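You operate a simulated robot arm through the tools that you are given. There is no shell and no other tool.

You run a simulated two-armed robot. Do the job below in one go: nothing can be reset, and whatever is moved stays where it is left.

JOB
Switch the site box's main off and prove the BUS point dead.
Fine: try the orange tester on the LIVE point before and after; put it back. Set down upright: orange tester.

It is judged by the outcome, as a careful person would: the job done as asked, and still so three seconds after it is handed in. It fails if anything else is knocked over, pushed out of place, dropped, spilled or broken.

ROBOT AND FRAMES
Two 7-joint arms with two-finger parallel grippers on one trunk that stands fixed in place. Base frame: the origin is at the foot of the trunk, x ahead of it, y to its left, z up. Lengths are in m, angles in rad, forces in N, time in s.
The left shoulder is at [0.05, 0.168, 1.207], the right one opposite. With the tool pointing down near the work surface each hand reaches from about 0.1 to 0.66 m from the base axis, measured 20 degrees to its own side. Payload 1.57 kg a hand.
The tool frame of a hand sits at the grasp point between the pads (the TCP): z along the fingers, y along the line on which they close. The tips reach 0.03 m beyond it. The gripper opens to 0.08 m. The fingers are 0.017 m wide and 0.012 m thick; the gripper's body (0.04 by 0.082 m) begins 0.08 m behind the TCP.
Orientation is that of the tool frame in the base frame, as [roll, pitch, yaw] about the fixed x, y, z axes, in that order (R = Rz(yaw) Ry(pitch) Rx(roll)). With the fingers straight down and closing along the base's y, the tool's x points along the base's -x, its y along +y and its z along -z.

CONTROLS
- The arms move only by the tool jog_arm. It takes "left_series", "right_series" or both (then of equal length, played together; a hand with none holds still); each is a list of rows, each a list of 7 numbers: the shift along the tool's x, y, z in units of 40 mm (1.0 is 40 mm), then the turn, a rotation vector about the tool's x, y, z in units of 6 degrees (1.0 is 6 degrees), then the closure, from 0 (fully open) to 1 (shut). In form: [[x, y, z, rx, ry, rz, claw], ...]. A call has 1 to 20 rows; each row shifts and turns the commanded pose from where the row before left it, along the tool's axes as they then stand. A call with a number of a shift or a turn outside -1 to 1 is refused whole. Each row takes 0.2 s and may step no farther than 0.05 m and 0.15 rad from the row before; otherwise, or with a gripper value out of range, the whole call is refused. A pose out of reach is approached as far as the arm can. The call stops where the force on the tool passes 40 N (or 10 N more than at its start, if that is more) or the arm is blocked; 0.2 s more then pass. The fingers move at their own pace (about 0.045 m/s each) and stop on an object; they squeeze with about 27 N. The grip force told is the motor's: it shows also when the fingers shut on nothing. Time passes only in rows, and 0.2 s behind the last, so rows that do not move let the fingers close. The reply holds the time, the measured pose of the TCP, the force on the tool along the base axes, the opening and the grip force, in the units named above and with some noise, with the torque about the TCP (base axes, N m) and any sound that the robot's microphone picked up.
- Cameras (640 x 400 px; columns grow to the right, rows downward): "scene" is now at [0.1172, -0.0431, 1.4523]; the picture's right is [-0.54, -0.84, 0.00], its down [-0.33, 0.21, -0.92] and it looks along [0.77, -0.50, -0.39] (base axes); focal length 219 px, centre (320, 200). "left" rides on the left gripper at [0.072, 0.007, -0.122] in its tool frame; the picture's right is [-0.09, 1.00, 0.00], its down [-0.84, -0.08, -0.54] and it looks along [-0.54, -0.05, 0.84] (tool axes); focal length 238 px, centre (320, 200). "right" rides on the right gripper at [0.072, -0.007, -0.122] in its tool frame; the picture's right is [0.09, 1.00, 0.00], its down [-0.84, 0.08, -0.54] and it looks along [-0.54, 0.05, 0.84] (tool axes); focal length 238 px, centre (320, 200).
- camera(camera): a new picture of that camera. It takes no simulated time.
- raise_lower(by): slides the trunk up (or, below 0, down) by that many m; the arms and the scene camera ride with it, the base frame stays. It gives what a move gives, with no picture.
- turn_head(pan, tilt): turns the head with the scene camera to pan (to the left, within 1.396 rad either way) and tilt (down, from -0.506 to 1.204), counted from straight ahead of the robot. It gives what a move gives.
- pixel_to_xyz(camera, pixels): for up to 12 pixels [column, row] of the newest picture of that camera ("zoom" is the newest enlarged one), the place [x, y, z] in the base frame of the surface seen there, good to about 0.002 m, but the place of the scene camera against the robot may be out by one fixed shift of up to 0.025 m in any direction. It takes no simulated time.
- close_up(camera, box): a new picture of the part [left, top, right, bottom] of that camera's present view, enlarged. It takes no simulated time.
- finish_job(): hands the job in; it is judged then, once.

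Leave the grippers open and the arms clear of the work at the hand-in unless told otherwise.

The tools are called after "Call:" as name(argument=value, ...) on one line, values as JSON. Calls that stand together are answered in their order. jog_arm: Moves the arms, as the interface text tells. Its arguments: {"type":"object","properties":{"left_series":{"type":"array","items":{"type":"array","items":{"type":"number"}}},"right_series":{"type":"array","items":{"type":"array","items":{"type":"number"}}}},"required":[]} The other tools are called the same way: raise_lower (by) moves the trunk up or down; turn_head (pan, tilt) turns the head that bears the scene camera; camera (camera) takes a picture; pixel_to_xyz (camera, pixels) gives the place of the surface under pixels of a picture; close_up (camera, box) takes an enlarged picture of a part of a camera's view; finish_job () hands the job in.

At the start:

```text
t: 0.0
left_ee_pos: [0.2839, -0.0047, 1.3282]
left_tcp_rot: [3.141, 0.002, -3.14]
left_force: [-0.9, 0.0, 1.0]
left_wrist_torque: [0.01, -0.02, 0.04]
left_gripper_width: 0.0803
left_finger_force: 0.1
right_ee_pos: [0.3208, -0.4704, 1.2881]
right_tcp_rot: [-3.14, 0.001, 3.141]
right_force: [0.0, 0.0, 0.0]
right_wrist_torque: [-0.04, -0.01, 0.0]
right_gripper_width: 0.08
right_finger_force: 0.1
trunk travel left (down, up): [-0.375, 0.068]
head pan, tilt (commanded): [-0.571, 0.405]
```

scene: 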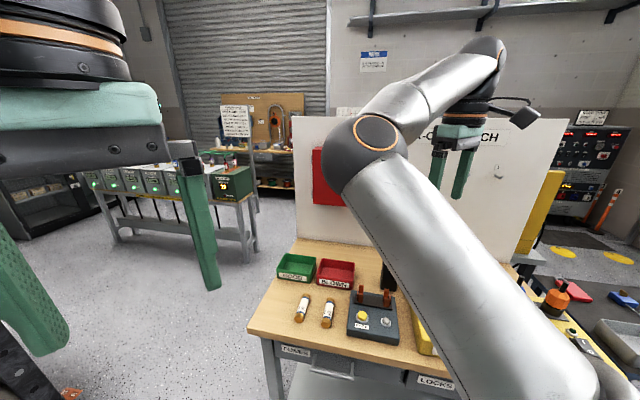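
right: 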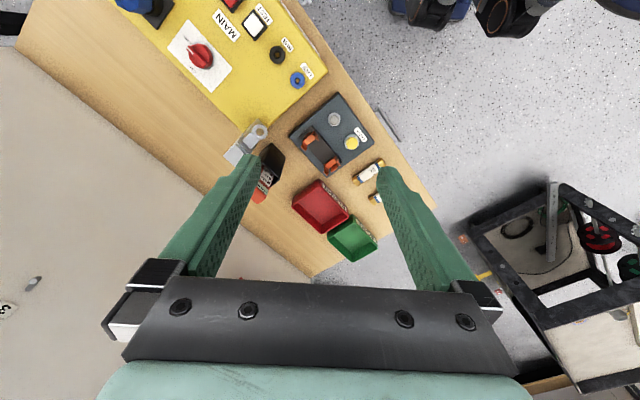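
left: 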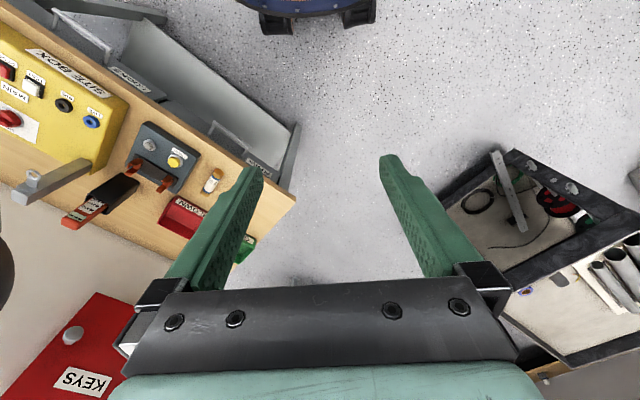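

The scene picture shows a workbench with the yellow site box partly hidden by the right arm. I'll turn the head to get a better view and take close-ups of what the wrist cameras see.

Call:
close_up(camera="right", box=[100, 0, 440, 280])

Call:
close_up(camera="left", box=[0, 0, 300, 260])

Call:
close_up(camera="scene", box=[240, 90, 640, 400])

```text
1.43 times, centred on (270, 140) of right
```

zoom: 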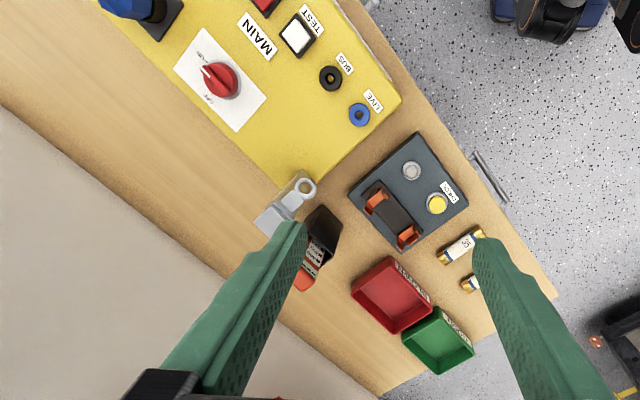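

```text
1.54 times, centred on (150, 130) of left
```

zoom: 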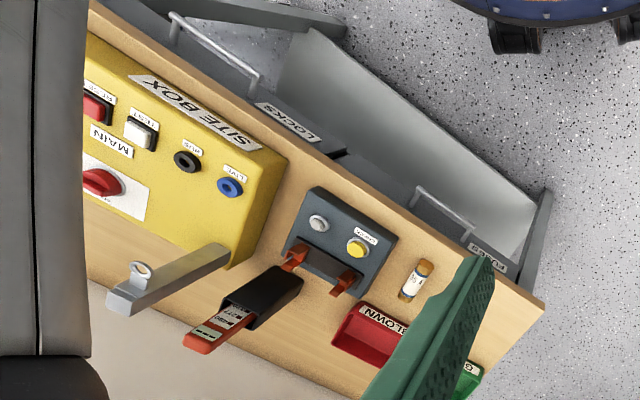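

```text
1.29 times, centred on (440, 245) of scene
```

zoom: 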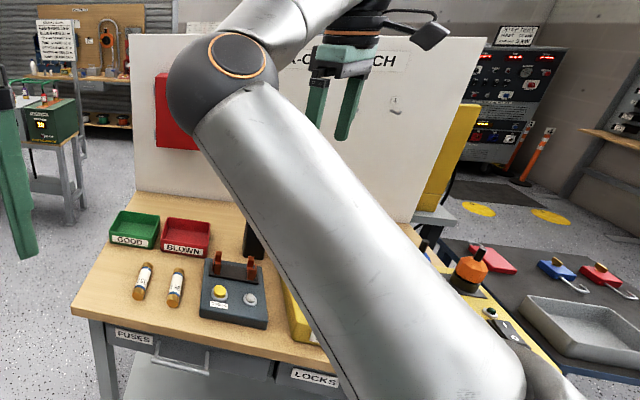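

The right arm blocks the view of the box. I'll turn the head further right and down to see the rest of the bench.

Call:
turn_head(pan=-1.0, tilt=0.6)

Call:
camera(camera="scene")

```text
t: 0.9
left_ee_pos: [0.2877, -0.0076, 1.3218]
left_tcp_rot: [3.135, 0.01, -3.12]
left_force: [21.3, -50.5, -43.4]
left_wrist_torque: [6.16, -1.11, 4.39]
left_gripper_width: 0.0801
left_finger_force: 0.1
right_ee_pos: [0.3195, -0.4706, 1.2893]
right_tcp_rot: [-3.141, 0.002, 3.141]
right_force: [-0.2, 0.0, 0.0]
right_wrist_torque: [0.0, 0.03, -0.01]
right_gripper_width: 0.0799
right_finger_force: 0.1
trunk travel left (down, up): [-0.375, 0.068]
head pan, tilt (commanded): [-1.0, 0.6]
```

```text
taken
```

scene: 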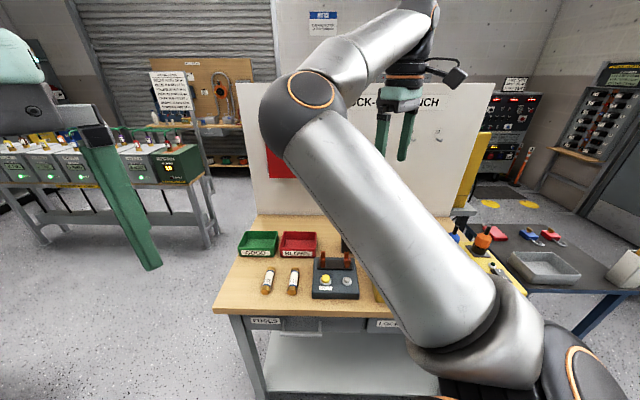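

The left arm now reads 50 N: the turning head is pressing against it. I'll turn the head back and then move the left arm clear.

Call:
turn_head(pan=-0.571, tilt=0.405)

Call:
camera(camera="scene")

```text
t: 1.8
left_ee_pos: [0.2846, -0.0053, 1.3279]
left_tcp_rot: [-3.141, 0.002, -3.141]
left_force: [0.3, 0.0, 0.5]
left_wrist_torque: [0.0, 0.01, 0.04]
left_gripper_width: 0.08
left_finger_force: 0.0
right_ee_pos: [0.3205, -0.4689, 1.2874]
right_tcp_rot: [-3.139, -0.001, -3.141]
right_force: [0.1, 0.2, 0.6]
right_wrist_torque: [-0.01, -0.03, 0.02]
right_gripper_width: 0.0799
right_finger_force: 0.1
trunk travel left (down, up): [-0.375, 0.068]
head pan, tilt (commanded): [-0.571, 0.405]
```

```text
taken
```

scene: 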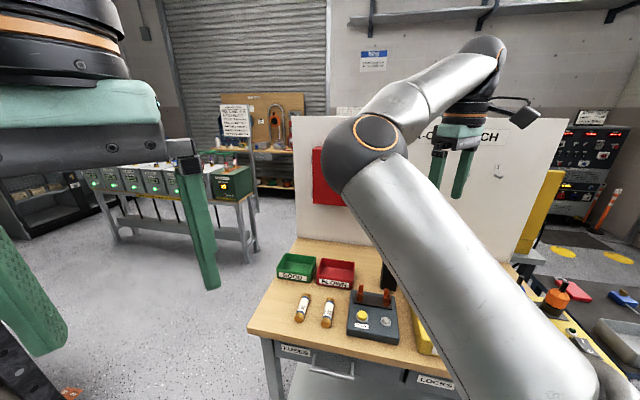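

Force is back to zero. Next I'll move the left hand to its left (+y, about 0.24 m) so that it's clear of the head and the view.

Call:
jog_arm(left_series=[[0, 1, 0, 0, 0, 0, 0], [0, 1, 0, 0, 0, 0, 0], [0, 1, 0, 0, 0, 0, 0], [0, 1, 0, 0, 0, 0, 0], [0, 1, 0, 0, 0, 0, 0], [0, 1, 0, 0, 0, 0, 0], [0, 1, 0, 0, 0, 0, 0]])

Call:
camera(camera="scene")

```text
t: 2.5
left_ee_pos: [0.2865, 0.0858, 1.3244]
left_tcp_rot: [-3.141, 0.001, -3.128]
left_force: [0.1, 0.1, 0.1]
left_wrist_torque: [-0.01, 0.0, -0.02]
left_gripper_width: 0.0798
left_finger_force: 0.0
right_ee_pos: [0.3207, -0.4707, 1.2886]
right_tcp_rot: [-3.139, 0.002, 3.141]
right_force: [-0.5, 0.5, -0.6]
right_wrist_torque: [0.01, 0.0, 0.01]
right_gripper_width: 0.0798
right_finger_force: 0.1
trunk travel left (down, up): [-0.375, 0.068]
head pan, tilt (commanded): [-0.571, 0.405]
stopped in row 3 (left hand): the force on the tool passed its limit at 47 N (the readings are from after the stop); the commanded pose is now the measured one
```

```text
taken
```

scene: 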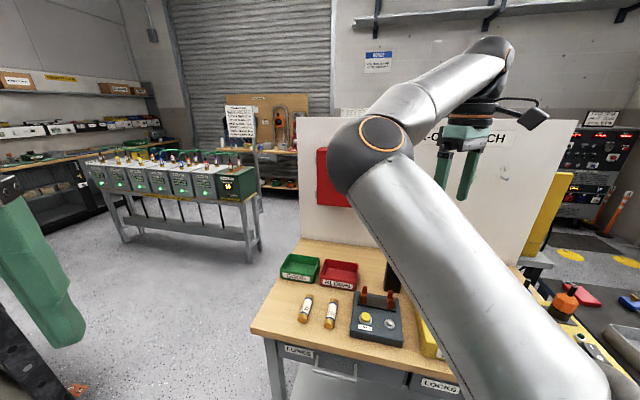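

The left arm stopped on contact; its wrist camera probably brushed the head, which sits just behind it. I'll move the left hand forward, away from the head, and then continue to the left.

Call:
jog_arm(left_series=[[-0.5, 0, 0, 0, 0, 0, 0], [-1, 0, 0, 0, 0, 0, 0], [-1, 0, 0, 0, 0, 0, 0], [-1, 0, 0, 0, 0, 0, 0]])

Call:
camera(camera="left")

```text
t: 3.5
left_ee_pos: [0.4314, 0.0867, 1.3235]
left_tcp_rot: [3.138, 0.0, -3.123]
left_force: [-0.1, 0.9, 0.1]
left_wrist_torque: [-0.02, 0.02, -0.02]
left_gripper_width: 0.0801
left_finger_force: 0.0
right_ee_pos: [0.3202, -0.4712, 1.2882]
right_tcp_rot: [-3.14, 0.0, 3.141]
right_force: [0.7, -0.4, 0.1]
right_wrist_torque: [0.01, -0.01, 0.0]
right_gripper_width: 0.0798
right_finger_force: 0.1
trunk travel left (down, up): [-0.375, 0.068]
head pan, tilt (commanded): [-0.571, 0.405]
```

```text
taken
```

left: 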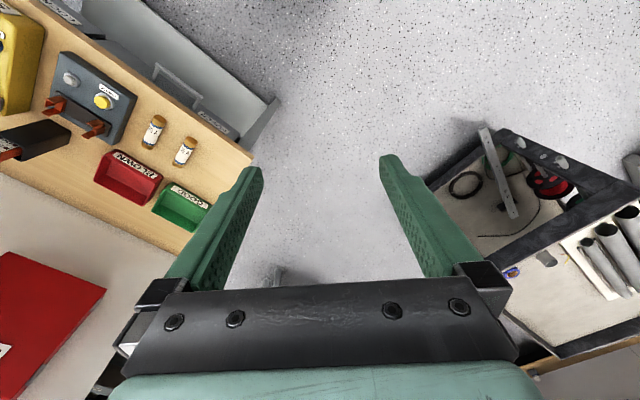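

Clear, with no force. I'll continue the left hand leftward in free space by about 0.2 m.

Call:
jog_arm(left_series=[[0, 1, 0, 0, 0, 0, 0], [0, 1, 0, 0, 0, 0, 0], [0, 1, 0, 0, 0, 0, 0], [0, 1, 0, 0, 0, 0, 0], [0, 1, 0, 0, 0, 0, 0]])

Call:
turn_head(pan=-0.9, tilt=0.7)

Call:
camera(camera="scene")

```text
t: 4.7
left_ee_pos: [0.4252, 0.2881, 1.3228]
left_tcp_rot: [3.141, 0.001, -3.126]
left_force: [0.8, 0.7, -0.5]
left_wrist_torque: [-0.01, 0.02, -0.03]
left_gripper_width: 0.0798
left_finger_force: 0.1
right_ee_pos: [0.3201, -0.4693, 1.2884]
right_tcp_rot: [-3.137, 0.001, -3.141]
right_force: [-0.5, 1.2, 0.2]
right_wrist_torque: [-0.04, -0.01, -0.02]
right_gripper_width: 0.0801
right_finger_force: 0.1
trunk travel left (down, up): [-0.375, 0.068]
head pan, tilt (commanded): [-0.571, 0.405]
```

```text
t: 5.5
left_ee_pos: [0.4253, 0.2882, 1.3232]
left_tcp_rot: [-3.141, 0.001, -3.124]
left_force: [-0.3, 0.4, -0.3]
left_wrist_torque: [0.01, -0.01, 0.01]
left_gripper_width: 0.0801
left_finger_force: 0.0
right_ee_pos: [0.3203, -0.4695, 1.2891]
right_tcp_rot: [-3.14, 0.003, -3.141]
right_force: [0.2, -0.2, 1.3]
right_wrist_torque: [-0.01, -0.02, -0.03]
right_gripper_width: 0.0797
right_finger_force: 0.1
trunk travel left (down, up): [-0.375, 0.068]
head pan, tilt (commanded): [-0.901, 0.7]
```

```text
taken
```

scene: 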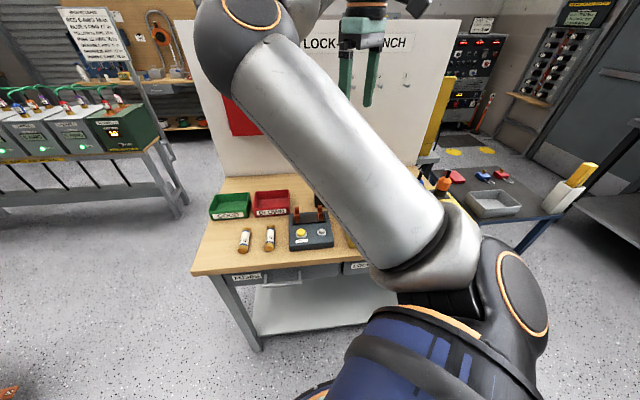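

The right arm still blocks the view. I'll get the 3D positions of key items from the right wrist camera.

Call:
camera(camera="right")

Call:
pixel_to_xyz(camera="right", pixels=[[200, 56], [255, 22], [278, 55], [298, 79], [255, 133], [270, 170], [258, 195], [320, 150], [320, 205], [100, 100], [300, 5], [350, 240]])

Call:
pixel_to_xyz(camera="scene", pixels=[[230, 205], [270, 203], [312, 232], [445, 180], [318, 200], [200, 265], [240, 115], [350, 265], [495, 205], [440, 110]])

```text
taken
```

right: 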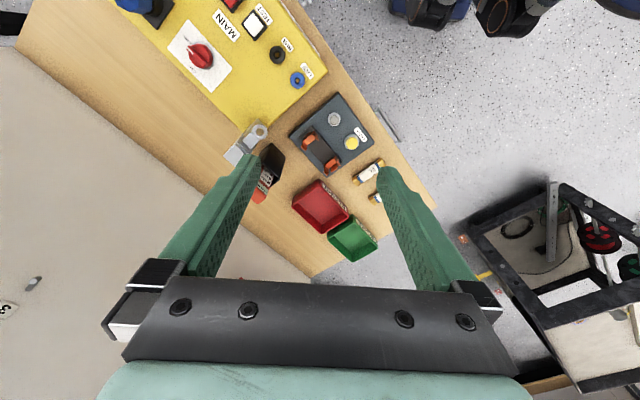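

```text
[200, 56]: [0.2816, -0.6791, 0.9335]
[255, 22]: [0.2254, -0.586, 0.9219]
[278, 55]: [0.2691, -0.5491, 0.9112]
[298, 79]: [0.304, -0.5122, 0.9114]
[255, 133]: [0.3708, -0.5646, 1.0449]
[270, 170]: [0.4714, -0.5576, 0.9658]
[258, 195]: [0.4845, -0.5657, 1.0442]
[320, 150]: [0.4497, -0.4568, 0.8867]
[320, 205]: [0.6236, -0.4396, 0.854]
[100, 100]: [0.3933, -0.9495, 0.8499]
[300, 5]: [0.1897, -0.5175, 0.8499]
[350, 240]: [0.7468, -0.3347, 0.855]
```

```text
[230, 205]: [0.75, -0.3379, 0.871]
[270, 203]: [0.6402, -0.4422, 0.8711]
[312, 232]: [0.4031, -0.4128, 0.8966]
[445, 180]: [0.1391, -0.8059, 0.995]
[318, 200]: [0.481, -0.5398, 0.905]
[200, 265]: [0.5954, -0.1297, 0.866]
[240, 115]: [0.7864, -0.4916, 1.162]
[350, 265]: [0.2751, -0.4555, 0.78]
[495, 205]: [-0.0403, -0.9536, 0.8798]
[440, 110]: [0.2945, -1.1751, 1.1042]
```

Bench top is at z≈0.85 and the box top at z≈0.91, with LIVE near (0.304, -0.512) and BUS near (0.269, -0.549). I'll move the right hand back and to the right at the same height, to look at the rest of the box and at the items on the right.

Call:
jog_arm(right_series=[[1, 0, 0, 0, 0, 0, 0], [1, -0.5, 0, 0, 0, 0, 0], [1, -0.5, 0, 0, 0, 0, 0], [1, -0.5, 0, 0, 0, 0, 0], [0.5, -0.5, 0, 0, 0, 0, 0]])

Call:
camera(camera="right")

Call:
camera(camera="scene")

```text
t: 6.7
left_ee_pos: [0.4254, 0.2877, 1.323]
left_tcp_rot: [3.139, -0.001, -3.124]
left_force: [0.0, 0.4, -0.6]
left_wrist_torque: [0.0, 0.04, 0.0]
left_gripper_width: 0.0801
left_finger_force: 0.0
right_ee_pos: [0.1421, -0.5486, 1.2882]
right_tcp_rot: [-3.139, 0.002, -3.141]
right_force: [-0.3, -0.6, 0.4]
right_wrist_torque: [0.0, 0.02, 0.02]
right_gripper_width: 0.0803
right_finger_force: 0.1
trunk travel left (down, up): [-0.375, 0.068]
head pan, tilt (commanded): [-0.901, 0.7]
```

```text
taken
```

right: 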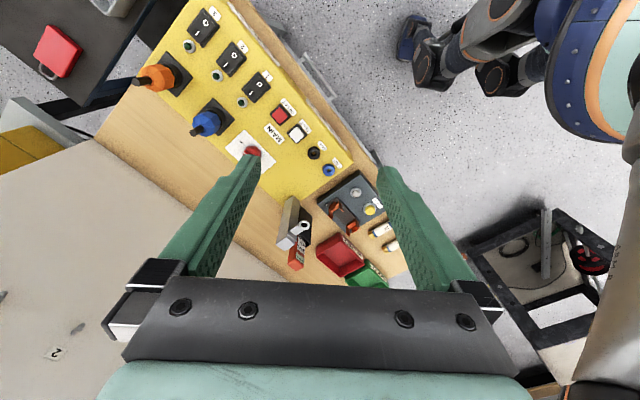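

```text
taken
```

scene: 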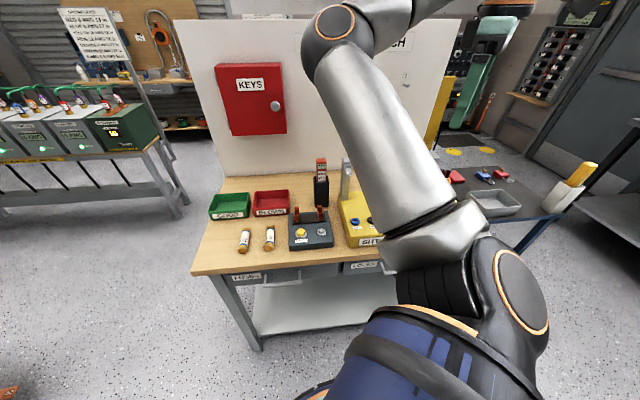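

Call:
close_up(camera="right", box=[120, 0, 360, 150])

Call:
close_up(camera="right", box=[220, 90, 440, 290])

Call:
close_up(camera="scene", box=[200, 140, 420, 278])

```text
2.67 times, centred on (240, 75) of right
```

zoom: 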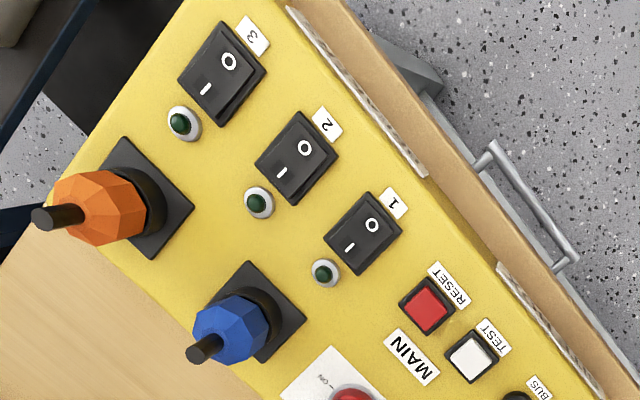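

```text
2.00 times, centred on (330, 190) of right
```

zoom: 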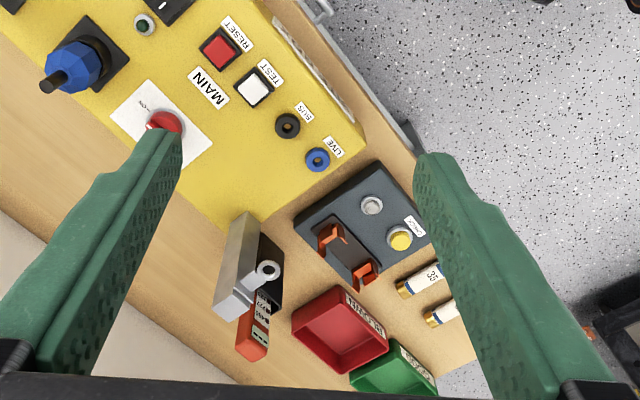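

```text
2.90 times, centred on (310, 209) of scene
```

zoom: 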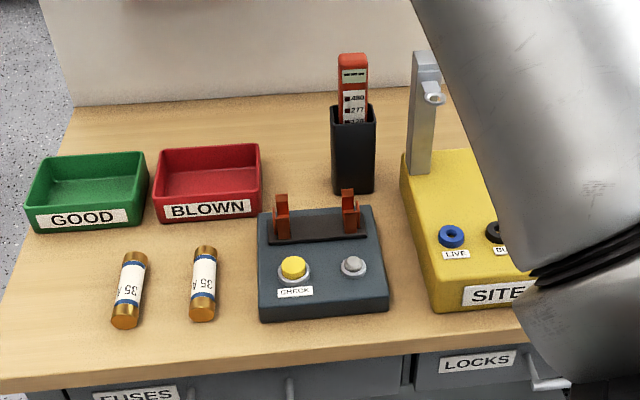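

Now I can see it all: the orange tester (labels 480/277/120) stands in a black holder behind the fuse checker, with a silver post with a ring at the box corner. The box carries the MAIN knob, TEST, RESET and the BUS (black) and LIVE (blue) jacks. I'll measure these points.

Call:
camera(camera="right")

Call:
pixel_to_xyz(camera="right", pixels=[[313, 152], [328, 170], [254, 150], [296, 130], [281, 114], [303, 226], [291, 235], [282, 200], [295, 265], [301, 243], [290, 212], [322, 176]])

Call:
pixel_to_xyz(camera="scene", pixels=[[321, 160], [320, 178], [316, 180], [328, 178], [322, 204], [348, 173], [345, 163], [355, 222], [344, 200], [370, 220]])

```text
taken
```

right: 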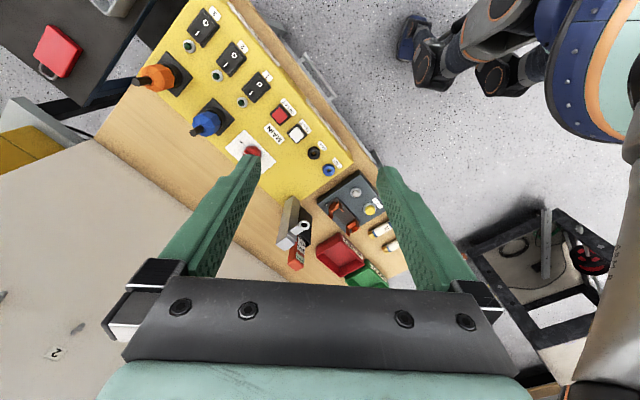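

```text
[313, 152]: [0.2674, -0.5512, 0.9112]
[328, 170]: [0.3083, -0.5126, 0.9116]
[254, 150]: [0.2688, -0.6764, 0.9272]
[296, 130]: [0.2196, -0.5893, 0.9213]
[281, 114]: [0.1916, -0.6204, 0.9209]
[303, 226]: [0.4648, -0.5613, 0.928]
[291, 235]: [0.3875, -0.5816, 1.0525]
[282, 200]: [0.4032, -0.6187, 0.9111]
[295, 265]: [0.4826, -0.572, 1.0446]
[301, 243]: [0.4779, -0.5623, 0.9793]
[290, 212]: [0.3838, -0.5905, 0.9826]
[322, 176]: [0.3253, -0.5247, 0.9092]
```

```text
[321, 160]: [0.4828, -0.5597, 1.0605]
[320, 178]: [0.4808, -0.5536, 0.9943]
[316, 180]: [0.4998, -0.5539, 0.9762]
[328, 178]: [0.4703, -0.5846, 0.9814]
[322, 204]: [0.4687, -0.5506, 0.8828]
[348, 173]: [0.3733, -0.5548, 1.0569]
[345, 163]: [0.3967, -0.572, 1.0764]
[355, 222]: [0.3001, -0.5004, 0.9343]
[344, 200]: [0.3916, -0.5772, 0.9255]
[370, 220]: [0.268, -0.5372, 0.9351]
```

The measured points agree: the box runs along about 43° in the base frame, and the tester top is at about (0.482, -0.570, 1.045). I'll lower the right hand to about z=1.17 nearer the MAIN knob for a closer look, staying well above everything.

Call:
jog_arm(right_series=[[0, -0.5, 0.7, 0, 0, 0, 0], [0, -0.5, 0.7, 0, 0, 0, 0], [0, -0.5, 0.7, 0, 0, 0, 0], [0, -0.5, 0.7, 0, 0, 0, 0]])

Call:
camera(camera="right")

Call:
camera(camera="scene")

```text
t: 7.7
left_ee_pos: [0.4253, 0.2873, 1.3226]
left_tcp_rot: [3.14, 0.001, -3.123]
left_force: [-0.2, 0.6, 0.7]
left_wrist_torque: [0.01, 0.02, 0.01]
left_gripper_width: 0.08
left_finger_force: 0.0
right_ee_pos: [0.1411, -0.6303, 1.1746]
right_tcp_rot: [-3.138, 0.002, -3.141]
right_force: [-0.7, 0.2, 0.2]
right_wrist_torque: [-0.02, 0.01, 0.02]
right_gripper_width: 0.08
right_finger_force: 0.0
trunk travel left (down, up): [-0.375, 0.068]
head pan, tilt (commanded): [-0.901, 0.7]
```

```text
taken
```

right: 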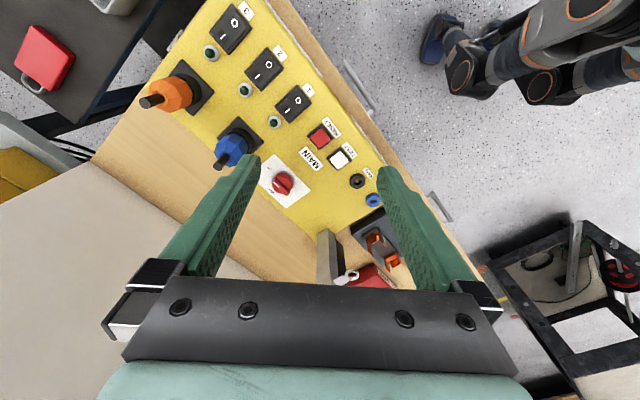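

```text
taken
```

scene: 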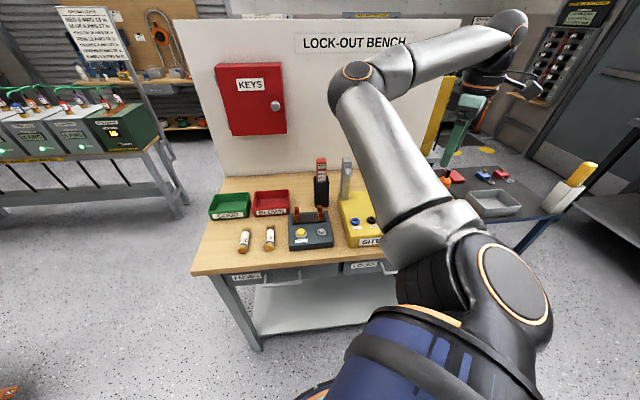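

I'll zoom in on the MAIN knob in the right camera around (283, 183), and on the jack area.

Call:
close_up(camera="right", box=[240, 140, 340, 220])

Call:
pixel_to_xyz(camera="zoom", pixels=[[275, 275], [240, 280], [300, 260], [270, 240], [280, 320], [210, 130], [440, 280], [300, 410], [120, 260]])

Call:
close_up(camera="right", box=[310, 140, 410, 290])

```text
5.00 times, centred on (290, 180) of right
```

zoom: 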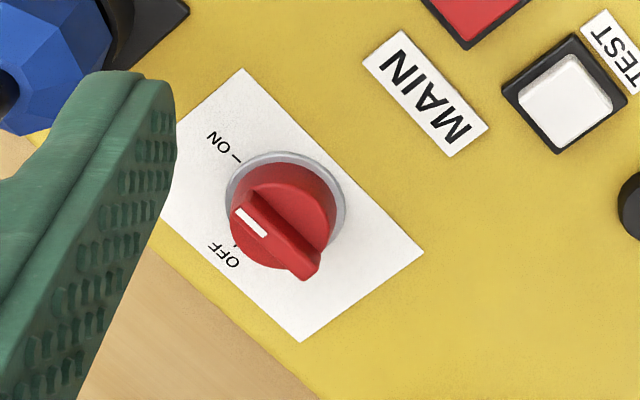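

```text
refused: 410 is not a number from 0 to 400
```

```text
2.67 times, centred on (360, 215) of right
```

zoom: 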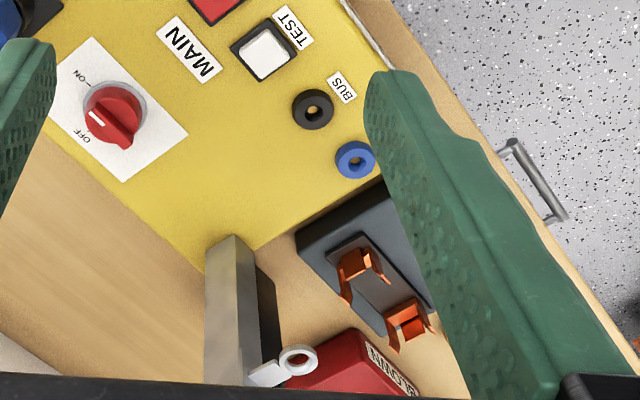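

The white pointer mark on MAIN is at ON, toward the upper left of the picture. OFF is a quarter turn counterclockwise seen from above. I'll measure the knob, the plate and the neighbouring blue plug.

Call:
close_up(camera="right", box=[190, 110, 350, 230])

Call:
pixel_to_xyz(camera="zoom", pixels=[[360, 215], [345, 203], [375, 240], [395, 270], [360, 175], [395, 210], [325, 155], [330, 245], [165, 170], [125, 215], [190, 80], [430, 160]])

```text
3.33 times, centred on (270, 170) of right
```

zoom: 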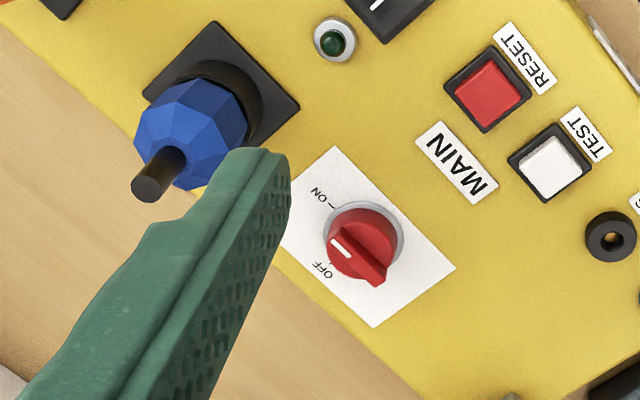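

```text
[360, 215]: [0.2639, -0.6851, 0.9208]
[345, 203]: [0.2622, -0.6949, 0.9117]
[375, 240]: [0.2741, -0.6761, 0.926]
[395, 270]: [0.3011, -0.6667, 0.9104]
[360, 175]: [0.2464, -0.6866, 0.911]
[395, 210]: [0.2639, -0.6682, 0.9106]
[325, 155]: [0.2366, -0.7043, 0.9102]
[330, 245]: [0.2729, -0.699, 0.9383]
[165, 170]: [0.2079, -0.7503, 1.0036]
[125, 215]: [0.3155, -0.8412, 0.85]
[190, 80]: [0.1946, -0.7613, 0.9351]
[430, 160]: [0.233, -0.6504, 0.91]
```

Box top is at z≈0.910, the knob centre is near (0.282, -0.682), and its bar top is at ≈0.938, with the bar lying along the box's long axis. The blue plug is about 0.11 m away. I'll move above the knob at a safe height, then turn the hand +43° (base yaw) so that the fingers straddle the bar.

Call:
jog_arm(right_series=[[-0.8, -0.3, 0.1, 0, 0, 0, 0], [-0.8, -0.3, 0.1, 0, 0, 0, 0], [-0.8, -0.3, 0.1, 0, 0, 0, 0], [-0.8, -0.3, 0.1, 0, 0, 0, 0], [0, 0, 0, 0, 0, -1, 0], [0, 0, 0, 0, 0, -1, 0], [0, 0, 0, 0, 0, -1, 0], [0, 0, 0, 0, 0, -1, 0], [0, 0, 0, 0, 0, -1, 0], [0, 0, 0, 0, 0, -1, 0], [0, 0, 0, 0, 0, -1, 0], [0, 0, 0, 0, 0, -0.17, 0]])

Call:
camera(camera="right")

Call:
camera(camera="scene")

```text
t: 10.3
left_ee_pos: [0.4249, 0.2878, 1.324]
left_tcp_rot: [3.142, -0.002, -3.125]
left_force: [0.1, 0.1, 0.8]
left_wrist_torque: [-0.02, 0.02, 0.02]
left_gripper_width: 0.0797
left_finger_force: 0.1
right_ee_pos: [0.2688, -0.6783, 1.1606]
right_tcp_rot: [-3.141, -0.003, -2.39]
right_force: [0.0, 0.4, 0.9]
right_wrist_torque: [0.01, 0.02, 0.02]
right_gripper_width: 0.08
right_finger_force: 0.1
trunk travel left (down, up): [-0.375, 0.068]
head pan, tilt (commanded): [-0.901, 0.7]
```

```text
taken
```

right: 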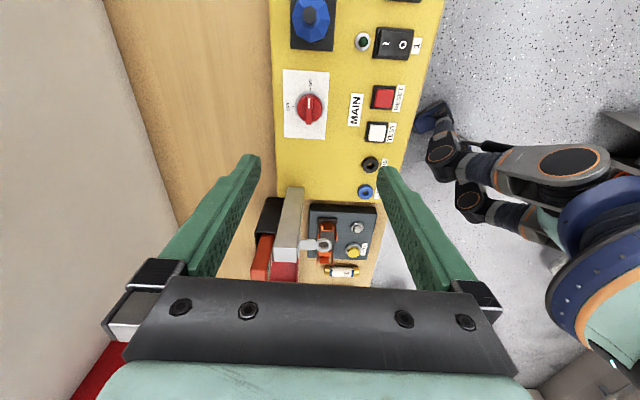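

```text
taken
```

scene: 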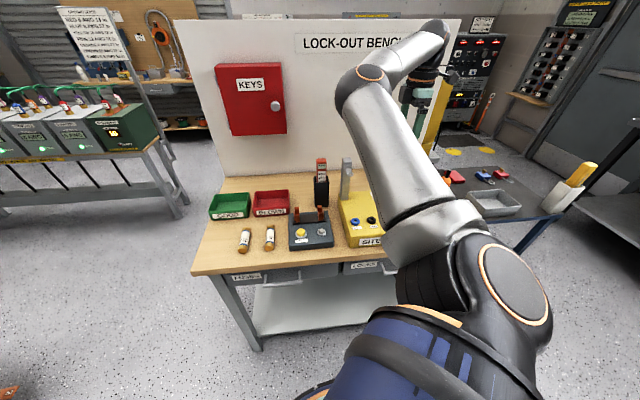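

The hand is now square with the box: the knob bar is vertical in the picture at (309, 109), pointing up to ON. I'll zoom in to measure.

Call:
close_up(camera="right", box=[270, 60, 420, 210])

Call:
close_up(camera="right", box=[280, 70, 340, 145])

```text
2.67 times, centred on (345, 135) of right
```

zoom: 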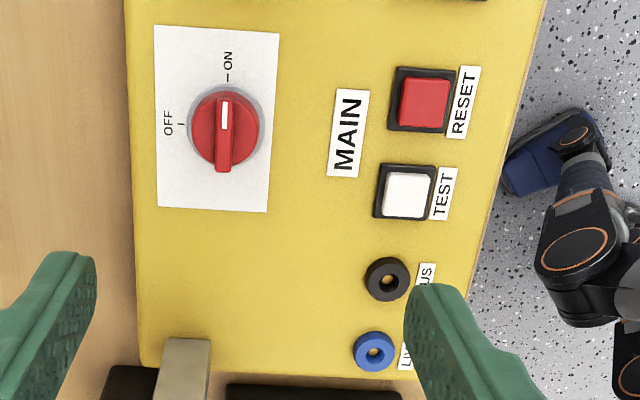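

```text
5.33 times, centred on (310, 108) of right
```

zoom: 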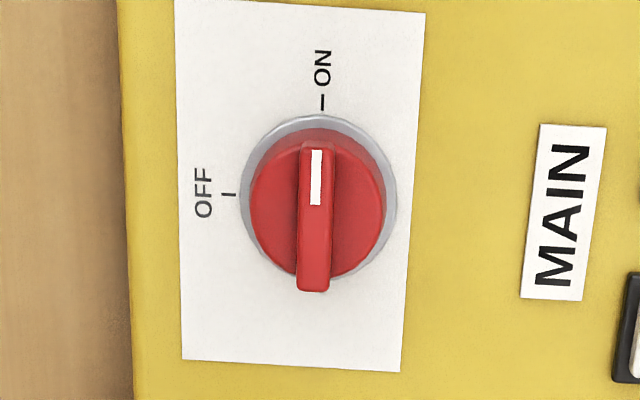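

Call:
pixel_to_xyz(camera="zoom", pixels=[[315, 160], [314, 220], [313, 275], [300, 230], [327, 230], [270, 210], [370, 210], [241, 205], [395, 205], [320, 117], [229, 195], [323, 103]])

Call:
pixel_to_xyz(camera="right", pixels=[[370, 164], [365, 191], [312, 15], [290, 230], [286, 250], [262, 272], [268, 245], [265, 215], [322, 245], [300, 190], [320, 230], [350, 255]])

```text
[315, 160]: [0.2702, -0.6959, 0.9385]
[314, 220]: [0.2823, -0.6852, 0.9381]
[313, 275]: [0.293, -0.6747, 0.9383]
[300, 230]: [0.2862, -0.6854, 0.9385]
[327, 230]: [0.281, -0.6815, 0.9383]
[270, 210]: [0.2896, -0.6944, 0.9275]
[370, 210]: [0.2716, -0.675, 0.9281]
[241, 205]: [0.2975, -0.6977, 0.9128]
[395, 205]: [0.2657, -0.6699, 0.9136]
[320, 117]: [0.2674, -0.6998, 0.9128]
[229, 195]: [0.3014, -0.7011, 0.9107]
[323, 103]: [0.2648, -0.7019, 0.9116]
```

```text
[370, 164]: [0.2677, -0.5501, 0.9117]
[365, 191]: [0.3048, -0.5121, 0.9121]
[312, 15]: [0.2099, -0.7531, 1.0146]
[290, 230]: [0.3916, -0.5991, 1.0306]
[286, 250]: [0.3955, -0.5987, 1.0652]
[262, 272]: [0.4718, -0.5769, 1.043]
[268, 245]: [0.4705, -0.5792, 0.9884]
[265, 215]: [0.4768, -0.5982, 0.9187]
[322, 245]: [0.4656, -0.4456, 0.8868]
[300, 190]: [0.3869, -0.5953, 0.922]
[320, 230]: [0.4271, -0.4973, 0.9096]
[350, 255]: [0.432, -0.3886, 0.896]
```

Knob centre is about (0.282, -0.6845), the bar is 8 mm thick along 43°, and its top is at 0.938 over a body top at 0.928. I'll go down over it to z≈1.06 with the fingers open, and there, in free air, test that the wrist can make the further +90° turn.

Call:
jog_arm(right_series=[[-0.045, -0.113, 0.838, 0, 0, 0, 0], [-0.045, -0.113, 0.838, 0, 0, 0, 0], [-0.045, -0.113, 0.838, 0, 0, 0, 0], [0, 0, 0, 0, 0, -1, 0], [0, 0, 0, 0, 0, -1, 0], [0, 0, 0, 0, 0, -1, 0], [0, 0, 0, 0, 0, -1, 0], [0, 0, 0, 0, 0, -1, 0], [0, 0, 0, 0, 0, -1, 0], [0, 0, 0, 0, 0, -1, 0], [0, 0, 0, 0, 0, -1, 0], [0, 0, 0, 0, 0, -1, 0], [0, 0, 0, 0, 0, -1, 0], [0, 0, 0, 0, 0, -1, 0], [0, 0, 0, 0, 0, -1, 0], [0, 0, 0, 0, 0, -1, 0], [0, 0, 0, 0, 0, -1, 0], [0, 0, 0, 0, 0, -1, 0]])

Call:
camera(camera="right")

```text
t: 14.1
left_ee_pos: [0.425, 0.2875, 1.3218]
left_tcp_rot: [-3.141, 0.001, -3.125]
left_force: [-0.4, -0.5, 0.4]
left_wrist_torque: [-0.02, 0.0, -0.01]
left_gripper_width: 0.0801
left_finger_force: 0.0
right_ee_pos: [0.2818, -0.6844, 1.0606]
right_tcp_rot: [-3.141, -0.001, -0.818]
right_force: [0.1, -0.3, 0.1]
right_wrist_torque: [0.03, -0.05, -0.02]
right_gripper_width: 0.0801
right_finger_force: 0.1
trunk travel left (down, up): [-0.375, 0.068]
head pan, tilt (commanded): [-0.901, 0.7]
```

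```text
taken
```

right: 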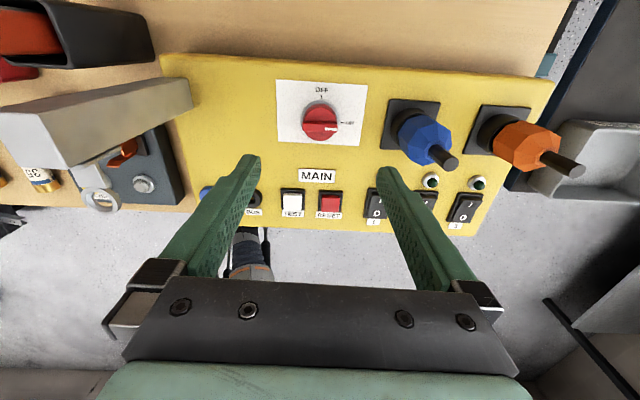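

The wrist turns freely. I'll turn back the 90°, then lower in two steps to z≈0.96 so that the open fingers straddle the bar.

Call:
jog_arm(right_series=[[0, 0, 0, 0, 0, 1, 0], [0, 0, 0, 0, 0, 1, 0], [0, 0, 0, 0, 0, 1, 0], [0, 0, 0, 0, 0, 1, 0], [0, 0, 0, 0, 0, 1, 0], [0, 0, 0, 0, 0, 1, 0], [0, 0, 0, 0, 0, 1, 0], [0, 0, 0, 0, 0, 1, 0], [0, 0, 0, 0, 0, 1, 0], [0, 0, 0, 0, 0, 1, 0], [0, 0, 0, 0, 0, 1, 0], [0, 0, 0, 0, 0, 1, 0], [0, 0, 0, 0, 0, 1, 0], [0, 0, 0, 0, 0, 1, 0], [0, 0, 0, 0, 0, 1, 0], [0, 0, 0.6, 0, 0, 0, 0.4], [0, 0, 0.6, 0, 0, 0, 0.4], [0, 0, 0.5, 0, 0, 0, 0.4]])

Call:
camera(camera="right")

```text
t: 17.9
left_ee_pos: [0.4258, 0.2882, 1.3228]
left_tcp_rot: [-3.141, -0.001, -3.123]
left_force: [-0.6, 0.6, -0.5]
left_wrist_torque: [0.03, -0.03, -0.01]
left_gripper_width: 0.08
left_finger_force: 0.0
right_ee_pos: [0.2819, -0.6848, 0.9924]
right_tcp_rot: [-3.137, -0.001, -2.391]
right_force: [0.6, 0.4, -0.1]
right_wrist_torque: [0.01, -0.01, 0.01]
right_gripper_width: 0.0483
right_finger_force: 0.1
trunk travel left (down, up): [-0.375, 0.068]
head pan, tilt (commanded): [-0.901, 0.7]
```

```text
taken
```

right: 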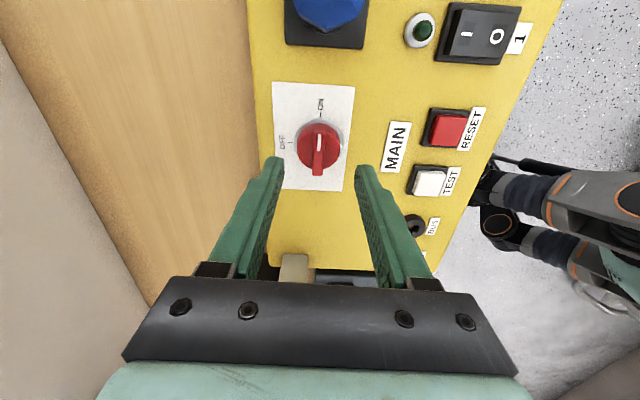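

The knob sits midway between the fingers. I'll lower the last 32 mm (tips at about z=0.930) and close on the bar.

Call:
jog_arm(right_series=[[0, 0, 0.4, 0, 0, 0, 0.4], [0, 0, 0.4, 0, 0, 0, 0.4]])

Call:
camera(camera="right")

```text
t: 18.5
left_ee_pos: [0.4256, 0.2872, 1.3241]
left_tcp_rot: [-3.141, -0.001, -3.125]
left_force: [-0.9, -0.2, -0.3]
left_wrist_torque: [-0.01, -0.05, -0.04]
left_gripper_width: 0.0801
left_finger_force: 0.0
right_ee_pos: [0.2811, -0.684, 0.9604]
right_tcp_rot: [-3.138, 0.0, -2.392]
right_force: [0.1, 0.5, -0.1]
right_wrist_torque: [-0.01, -0.02, 0.02]
right_gripper_width: 0.0481
right_finger_force: 0.0
trunk travel left (down, up): [-0.375, 0.068]
head pan, tilt (commanded): [-0.901, 0.7]
```

```text
taken
```

right: 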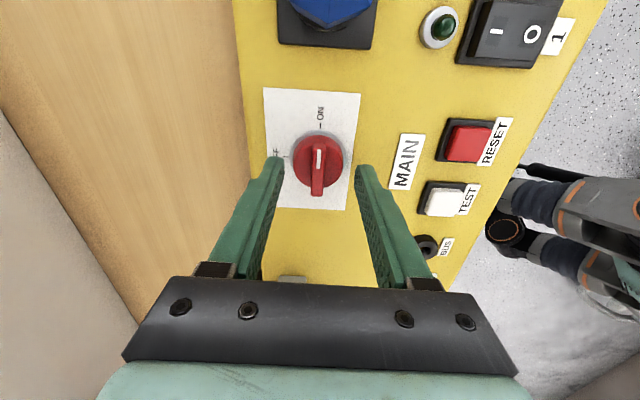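

The fingers are level with the bar. I'll close on it.

Call:
jog_arm(right_series=[[0, 0, 0, 0, 0, 0, 1], [0, 0, 0, 0, 0, 0, 1], [0, 0, 0, 0, 0, 0, 1], [0, 0, 0, 0, 0, 0, 1]])

Call:
close_up(camera="right", box=[220, 60, 440, 240])

```text
t: 19.5
left_ee_pos: [0.425, 0.2866, 1.3239]
left_tcp_rot: [3.14, 0.001, -3.124]
left_force: [-0.4, 0.6, -0.7]
left_wrist_torque: [0.02, 0.01, 0.01]
left_gripper_width: 0.0799
left_finger_force: 0.0
right_ee_pos: [0.2817, -0.686, 0.9598]
right_tcp_rot: [-3.136, 0.0, -2.389]
right_force: [5.5, -9.4, 2.0]
right_wrist_torque: [-0.06, -0.11, 0.37]
right_gripper_width: 0.009
right_finger_force: 27.8
trunk travel left (down, up): [-0.375, 0.068]
head pan, tilt (commanded): [-0.901, 0.7]
```

```text
2.22 times, centred on (330, 150) of right
```

zoom: 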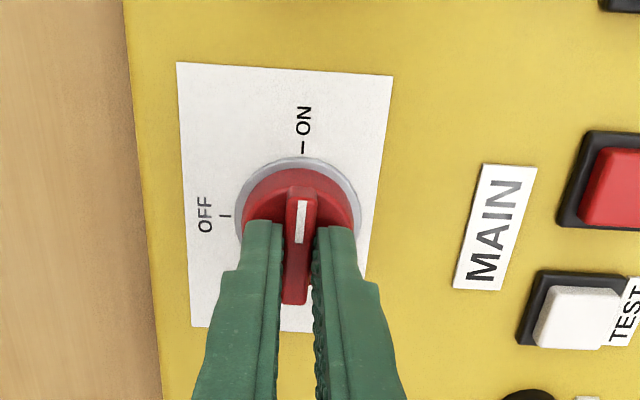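

Gripped at 9 mm opening with a small side load of about 11 N toward the bench rear. I'll shift 1.5 mm that way to relieve it, then turn the first 30° counterclockwise.

Call:
jog_arm(right_series=[[0, -0.04, 0, 0, 0, 0, 1], [0, 0, 0, 0, 0, -0.7, 1], [0, 0, 0, 0, 0, -0.7, 1], [0, 0, 0, 0, 0, -0.7, 1], [0, 0, 0, 0, 0, -0.7, 1], [0, 0, 0, 0, 0, -0.7, 1], [0, 0, 0, 0, 0, -0.7, 1]])

Call:
close_up(camera="right", box=[220, 60, 440, 240])

```text
t: 21.1
left_ee_pos: [0.4255, 0.2876, 1.3235]
left_tcp_rot: [3.141, 0.0, -3.123]
left_force: [0.5, 0.1, -0.8]
left_wrist_torque: [-0.01, -0.03, -0.01]
left_gripper_width: 0.08
left_finger_force: 0.1
right_ee_pos: [0.2821, -0.6856, 0.9609]
right_tcp_rot: [-3.14, -0.002, -1.951]
right_force: [3.1, -9.7, 7.7]
right_wrist_torque: [0.11, -0.2, 0.0]
right_gripper_width: 0.0086
right_finger_force: 28.0
trunk travel left (down, up): [-0.375, 0.068]
head pan, tilt (commanded): [-0.901, 0.7]
```

```text
2.22 times, centred on (330, 150) of right
```

zoom: 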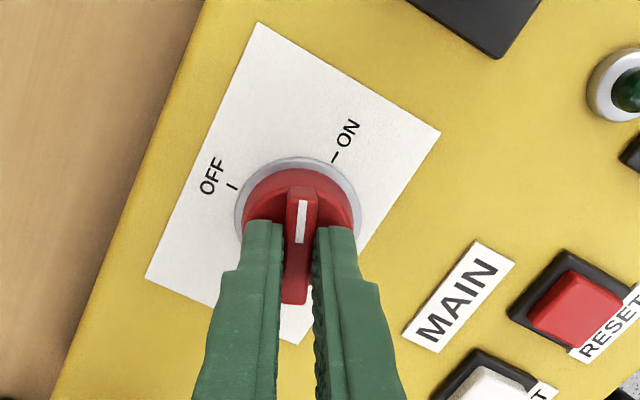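

The knob turns with the hand, about 25° so far, with low forces. I'll continue to about 85°.

Call:
jog_arm(right_series=[[0, 0, 0, 0, 0, -1, 1], [0, 0, 0, 0, 0, -1, 1], [0, 0, 0, 0, 0, -1, 1], [0, 0, 0, 0, 0, -1, 1], [0, 0, 0, 0, 0, -1, 1], [0, 0, 0, 0, 0, -1, 1], [0, 0, 0, 0, 0, -1, 1], [0, 0, 0, 0, 0, -1, 1], [0, 0, 0, 0, 0, -1, 1], [0, 0, 0, 0, 0, -1, 1]])

Call:
close_up(camera="right", box=[220, 60, 440, 240])

```text
t: 23.3
left_ee_pos: [0.426, 0.2869, 1.3232]
left_tcp_rot: [3.142, -0.002, -3.123]
left_force: [-0.4, 0.0, -0.1]
left_wrist_torque: [0.01, 0.03, -0.02]
left_gripper_width: 0.0798
left_finger_force: 0.0
right_ee_pos: [0.2839, -0.6854, 0.9608]
right_tcp_rot: [3.141, -0.003, -0.903]
right_force: [2.7, -6.2, 5.9]
right_wrist_torque: [-0.69, -0.52, -0.02]
right_gripper_width: 0.009
right_finger_force: 27.7
trunk travel left (down, up): [-0.375, 0.068]
head pan, tilt (commanded): [-0.901, 0.7]
```

```text
2.22 times, centred on (330, 150) of right
```

zoom: 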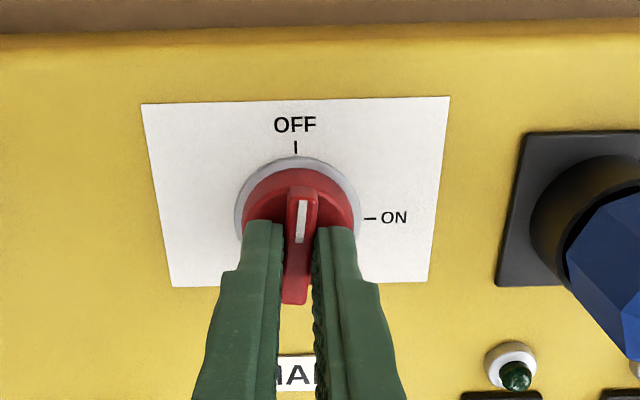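

It has turned 85° and the mark is almost at OFF. I'll turn the last ~6° gently.

Call:
jog_arm(right_series=[[0, 0, 0, 0, 0, -0.4, 1], [0, 0, 0, 0, 0, -0.4, 1], [0, 0, 0, 0, 0, -0.2, 1]])

Call:
close_up(camera="right", box=[220, 60, 440, 240])

```text
t: 24.1
left_ee_pos: [0.4258, 0.2873, 1.323]
left_tcp_rot: [-3.141, -0.001, -3.125]
left_force: [0.0, 0.5, -0.1]
left_wrist_torque: [0.01, 0.02, 0.03]
left_gripper_width: 0.0801
left_finger_force: 0.1
right_ee_pos: [0.283, -0.686, 0.9604]
right_tcp_rot: [3.141, -0.003, -0.798]
right_force: [4.9, -9.5, 9.9]
right_wrist_torque: [0.17, 0.27, 0.01]
right_gripper_width: 0.0089
right_finger_force: 27.3
trunk travel left (down, up): [-0.375, 0.068]
head pan, tilt (commanded): [-0.901, 0.7]
```

```text
2.22 times, centred on (330, 150) of right
```

zoom: 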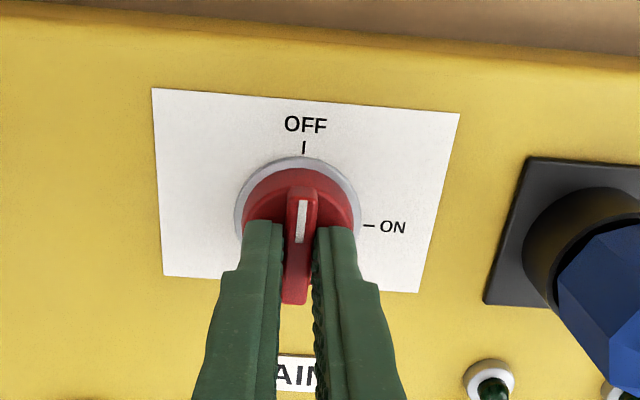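

The pointer lines up with OFF after a 91° turn. I'll release, rise, and check that it stays.

Call:
jog_arm(right_series=[[0, 0, 0, 0, 0, 0, 0.4], [0, 0, 0, 0, 0, 0, 0.4], [0, 0, 0, 0, 0, 0, 0.4], [0, 0, -0.6, 0, 0, 0, 0.4], [0, 0, -0.8, 0, 0, 0, 0.4], [0, 0, -0.8, 0, 0, 0, 0.4], [0, 0, -0.8, 0, 0, 0, 0.4], [0, 0, -0.8, 0, 0, 0, 0.4]])

Call:
camera(camera="right")

Call:
close_up(camera="right", box=[220, 60, 440, 240])

```text
t: 25.9
left_ee_pos: [0.4246, 0.2881, 1.3234]
left_tcp_rot: [-3.14, 0.001, -3.123]
left_force: [0.6, 1.3, 0.2]
left_wrist_torque: [0.02, -0.01, 0.01]
left_gripper_width: 0.08
left_finger_force: 0.1
right_ee_pos: [0.2824, -0.6862, 1.1112]
right_tcp_rot: [-3.141, -0.001, -0.798]
right_force: [-0.1, -0.2, 0.8]
right_wrist_torque: [-0.03, -0.01, -0.03]
right_gripper_width: 0.0481
right_finger_force: 0.0
trunk travel left (down, up): [-0.375, 0.068]
head pan, tilt (commanded): [-0.901, 0.7]
```

```text
taken
```

right: 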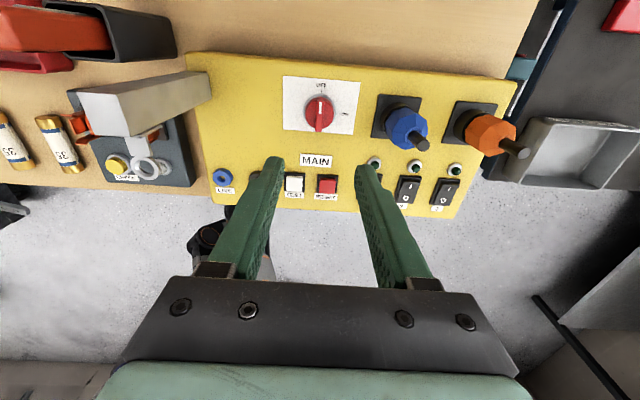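

```text
2.22 times, centred on (330, 150) of right
```

zoom: 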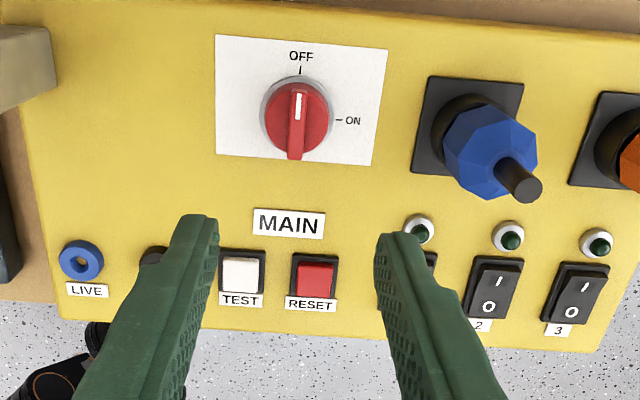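

MAIN now points to OFF and stays there. Next is the tester. I'll rise and turn the hand back about 181°, so that the fingers close along the box's long axis with the wrist camera on the front side, facing the tester's display.

Call:
jog_arm(right_series=[[0, 0, -0.8, 0, 0, 1, 0], [0, 0, -0.8, 0, 0, 1, 0], [0, 0, -0.8, 0, 0, 1, 0], [0, 0, 0, 0, 0, 1, 0], [0, 0, 0, 0, 0, 1, 0], [0, 0, 0, 0, 0, 1, 0], [0, 0, 0, 0, 0, 1, 0], [0, 0, 0, 0, 0, 1, 0], [0, 0, 0, 0, 0, 1, 0], [0, 0, 0, 0, 0, 1, 0], [0, 0, 0, 0, 0, 1, 0], [0, 0, 0, 0, 0, 1, 0], [0, 0, 0, 0, 0, 1, 0], [0, 0, 0, 0, 0, 1, 0], [0, 0, 0, 0, 0, 1, 0], [0, 0, 0, 0, 0, 1, 0], [0, 0, 0, 0, 0, 1, 0], [0, 0, 0, 0, 0, 1, 0], [0, 0, 0, 0, 0, 1, 0], [0, 0, 0, 0, 0, 1, 0]])

Call:
jog_arm(right_series=[[0, 0, 0, 0, 0, 1, 0], [0, 0, 0, 0, 0, 1, 0], [0, 0, 0, 0, 0, 1, 0], [0, 0, 0, 0, 0, 1, 0], [0, 0, 0, 0, 0, 1, 0], [0, 0, 0, 0, 0, 1, 0], [0, 0, 0, 0, 0, 1, 0], [0, 0, 0, 0, 0, 1, 0], [0, 0, 0, 0, 0, 1, 0], [0, 0, 0, 0, 0, 1, 0], [0, 0, 0, 0, 0, 0.2, 0]])

Call:
camera(camera="right")

Call:
camera(camera="scene")

```text
t: 30.1
left_ee_pos: [0.425, 0.287, 1.3232]
left_tcp_rot: [-3.14, -0.001, -3.124]
left_force: [0.1, 0.6, 0.0]
left_wrist_torque: [-0.01, 0.0, -0.01]
left_gripper_width: 0.0801
left_finger_force: 0.1
right_ee_pos: [0.2822, -0.6852, 1.2081]
right_tcp_rot: [-3.139, 0.0, -2.896]
right_force: [0.3, 0.7, 0.3]
right_wrist_torque: [0.0, -0.02, 0.01]
right_gripper_width: 0.0799
right_finger_force: 0.1
trunk travel left (down, up): [-0.375, 0.068]
head pan, tilt (commanded): [-0.901, 0.7]
```

```text
t: 32.5
left_ee_pos: [0.4248, 0.2879, 1.3217]
left_tcp_rot: [3.14, 0.001, -3.124]
left_force: [0.0, 0.2, 0.1]
left_wrist_torque: [0.03, -0.03, 0.01]
left_gripper_width: 0.08
left_finger_force: 0.0
right_ee_pos: [0.2836, -0.6848, 1.2089]
right_tcp_rot: [-3.14, 0.001, 2.32]
right_force: [0.3, -0.1, 0.5]
right_wrist_torque: [-0.04, 0.01, 0.02]
right_gripper_width: 0.0798
right_finger_force: 0.2
trunk travel left (down, up): [-0.375, 0.068]
head pan, tilt (commanded): [-0.901, 0.7]
```

```text
taken
```

right: 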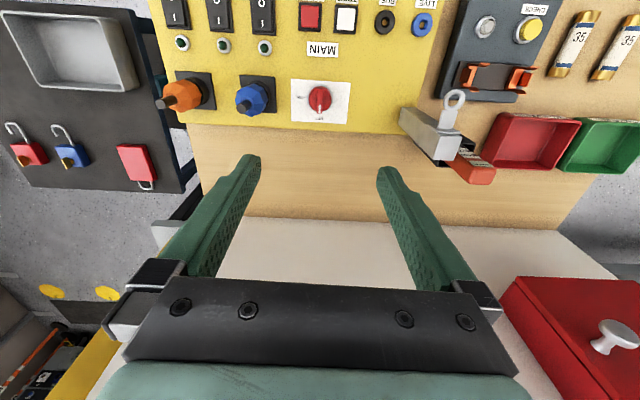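

```text
taken
```

scene: 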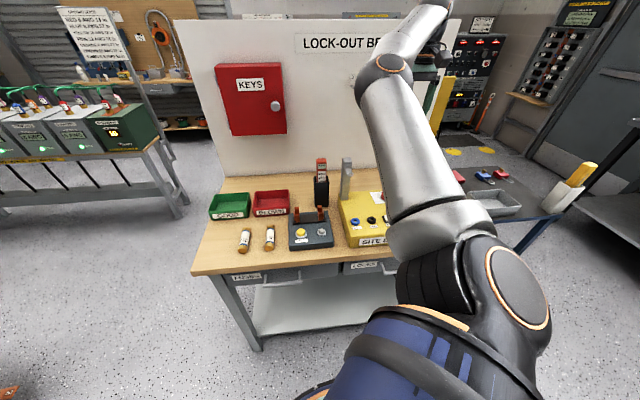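

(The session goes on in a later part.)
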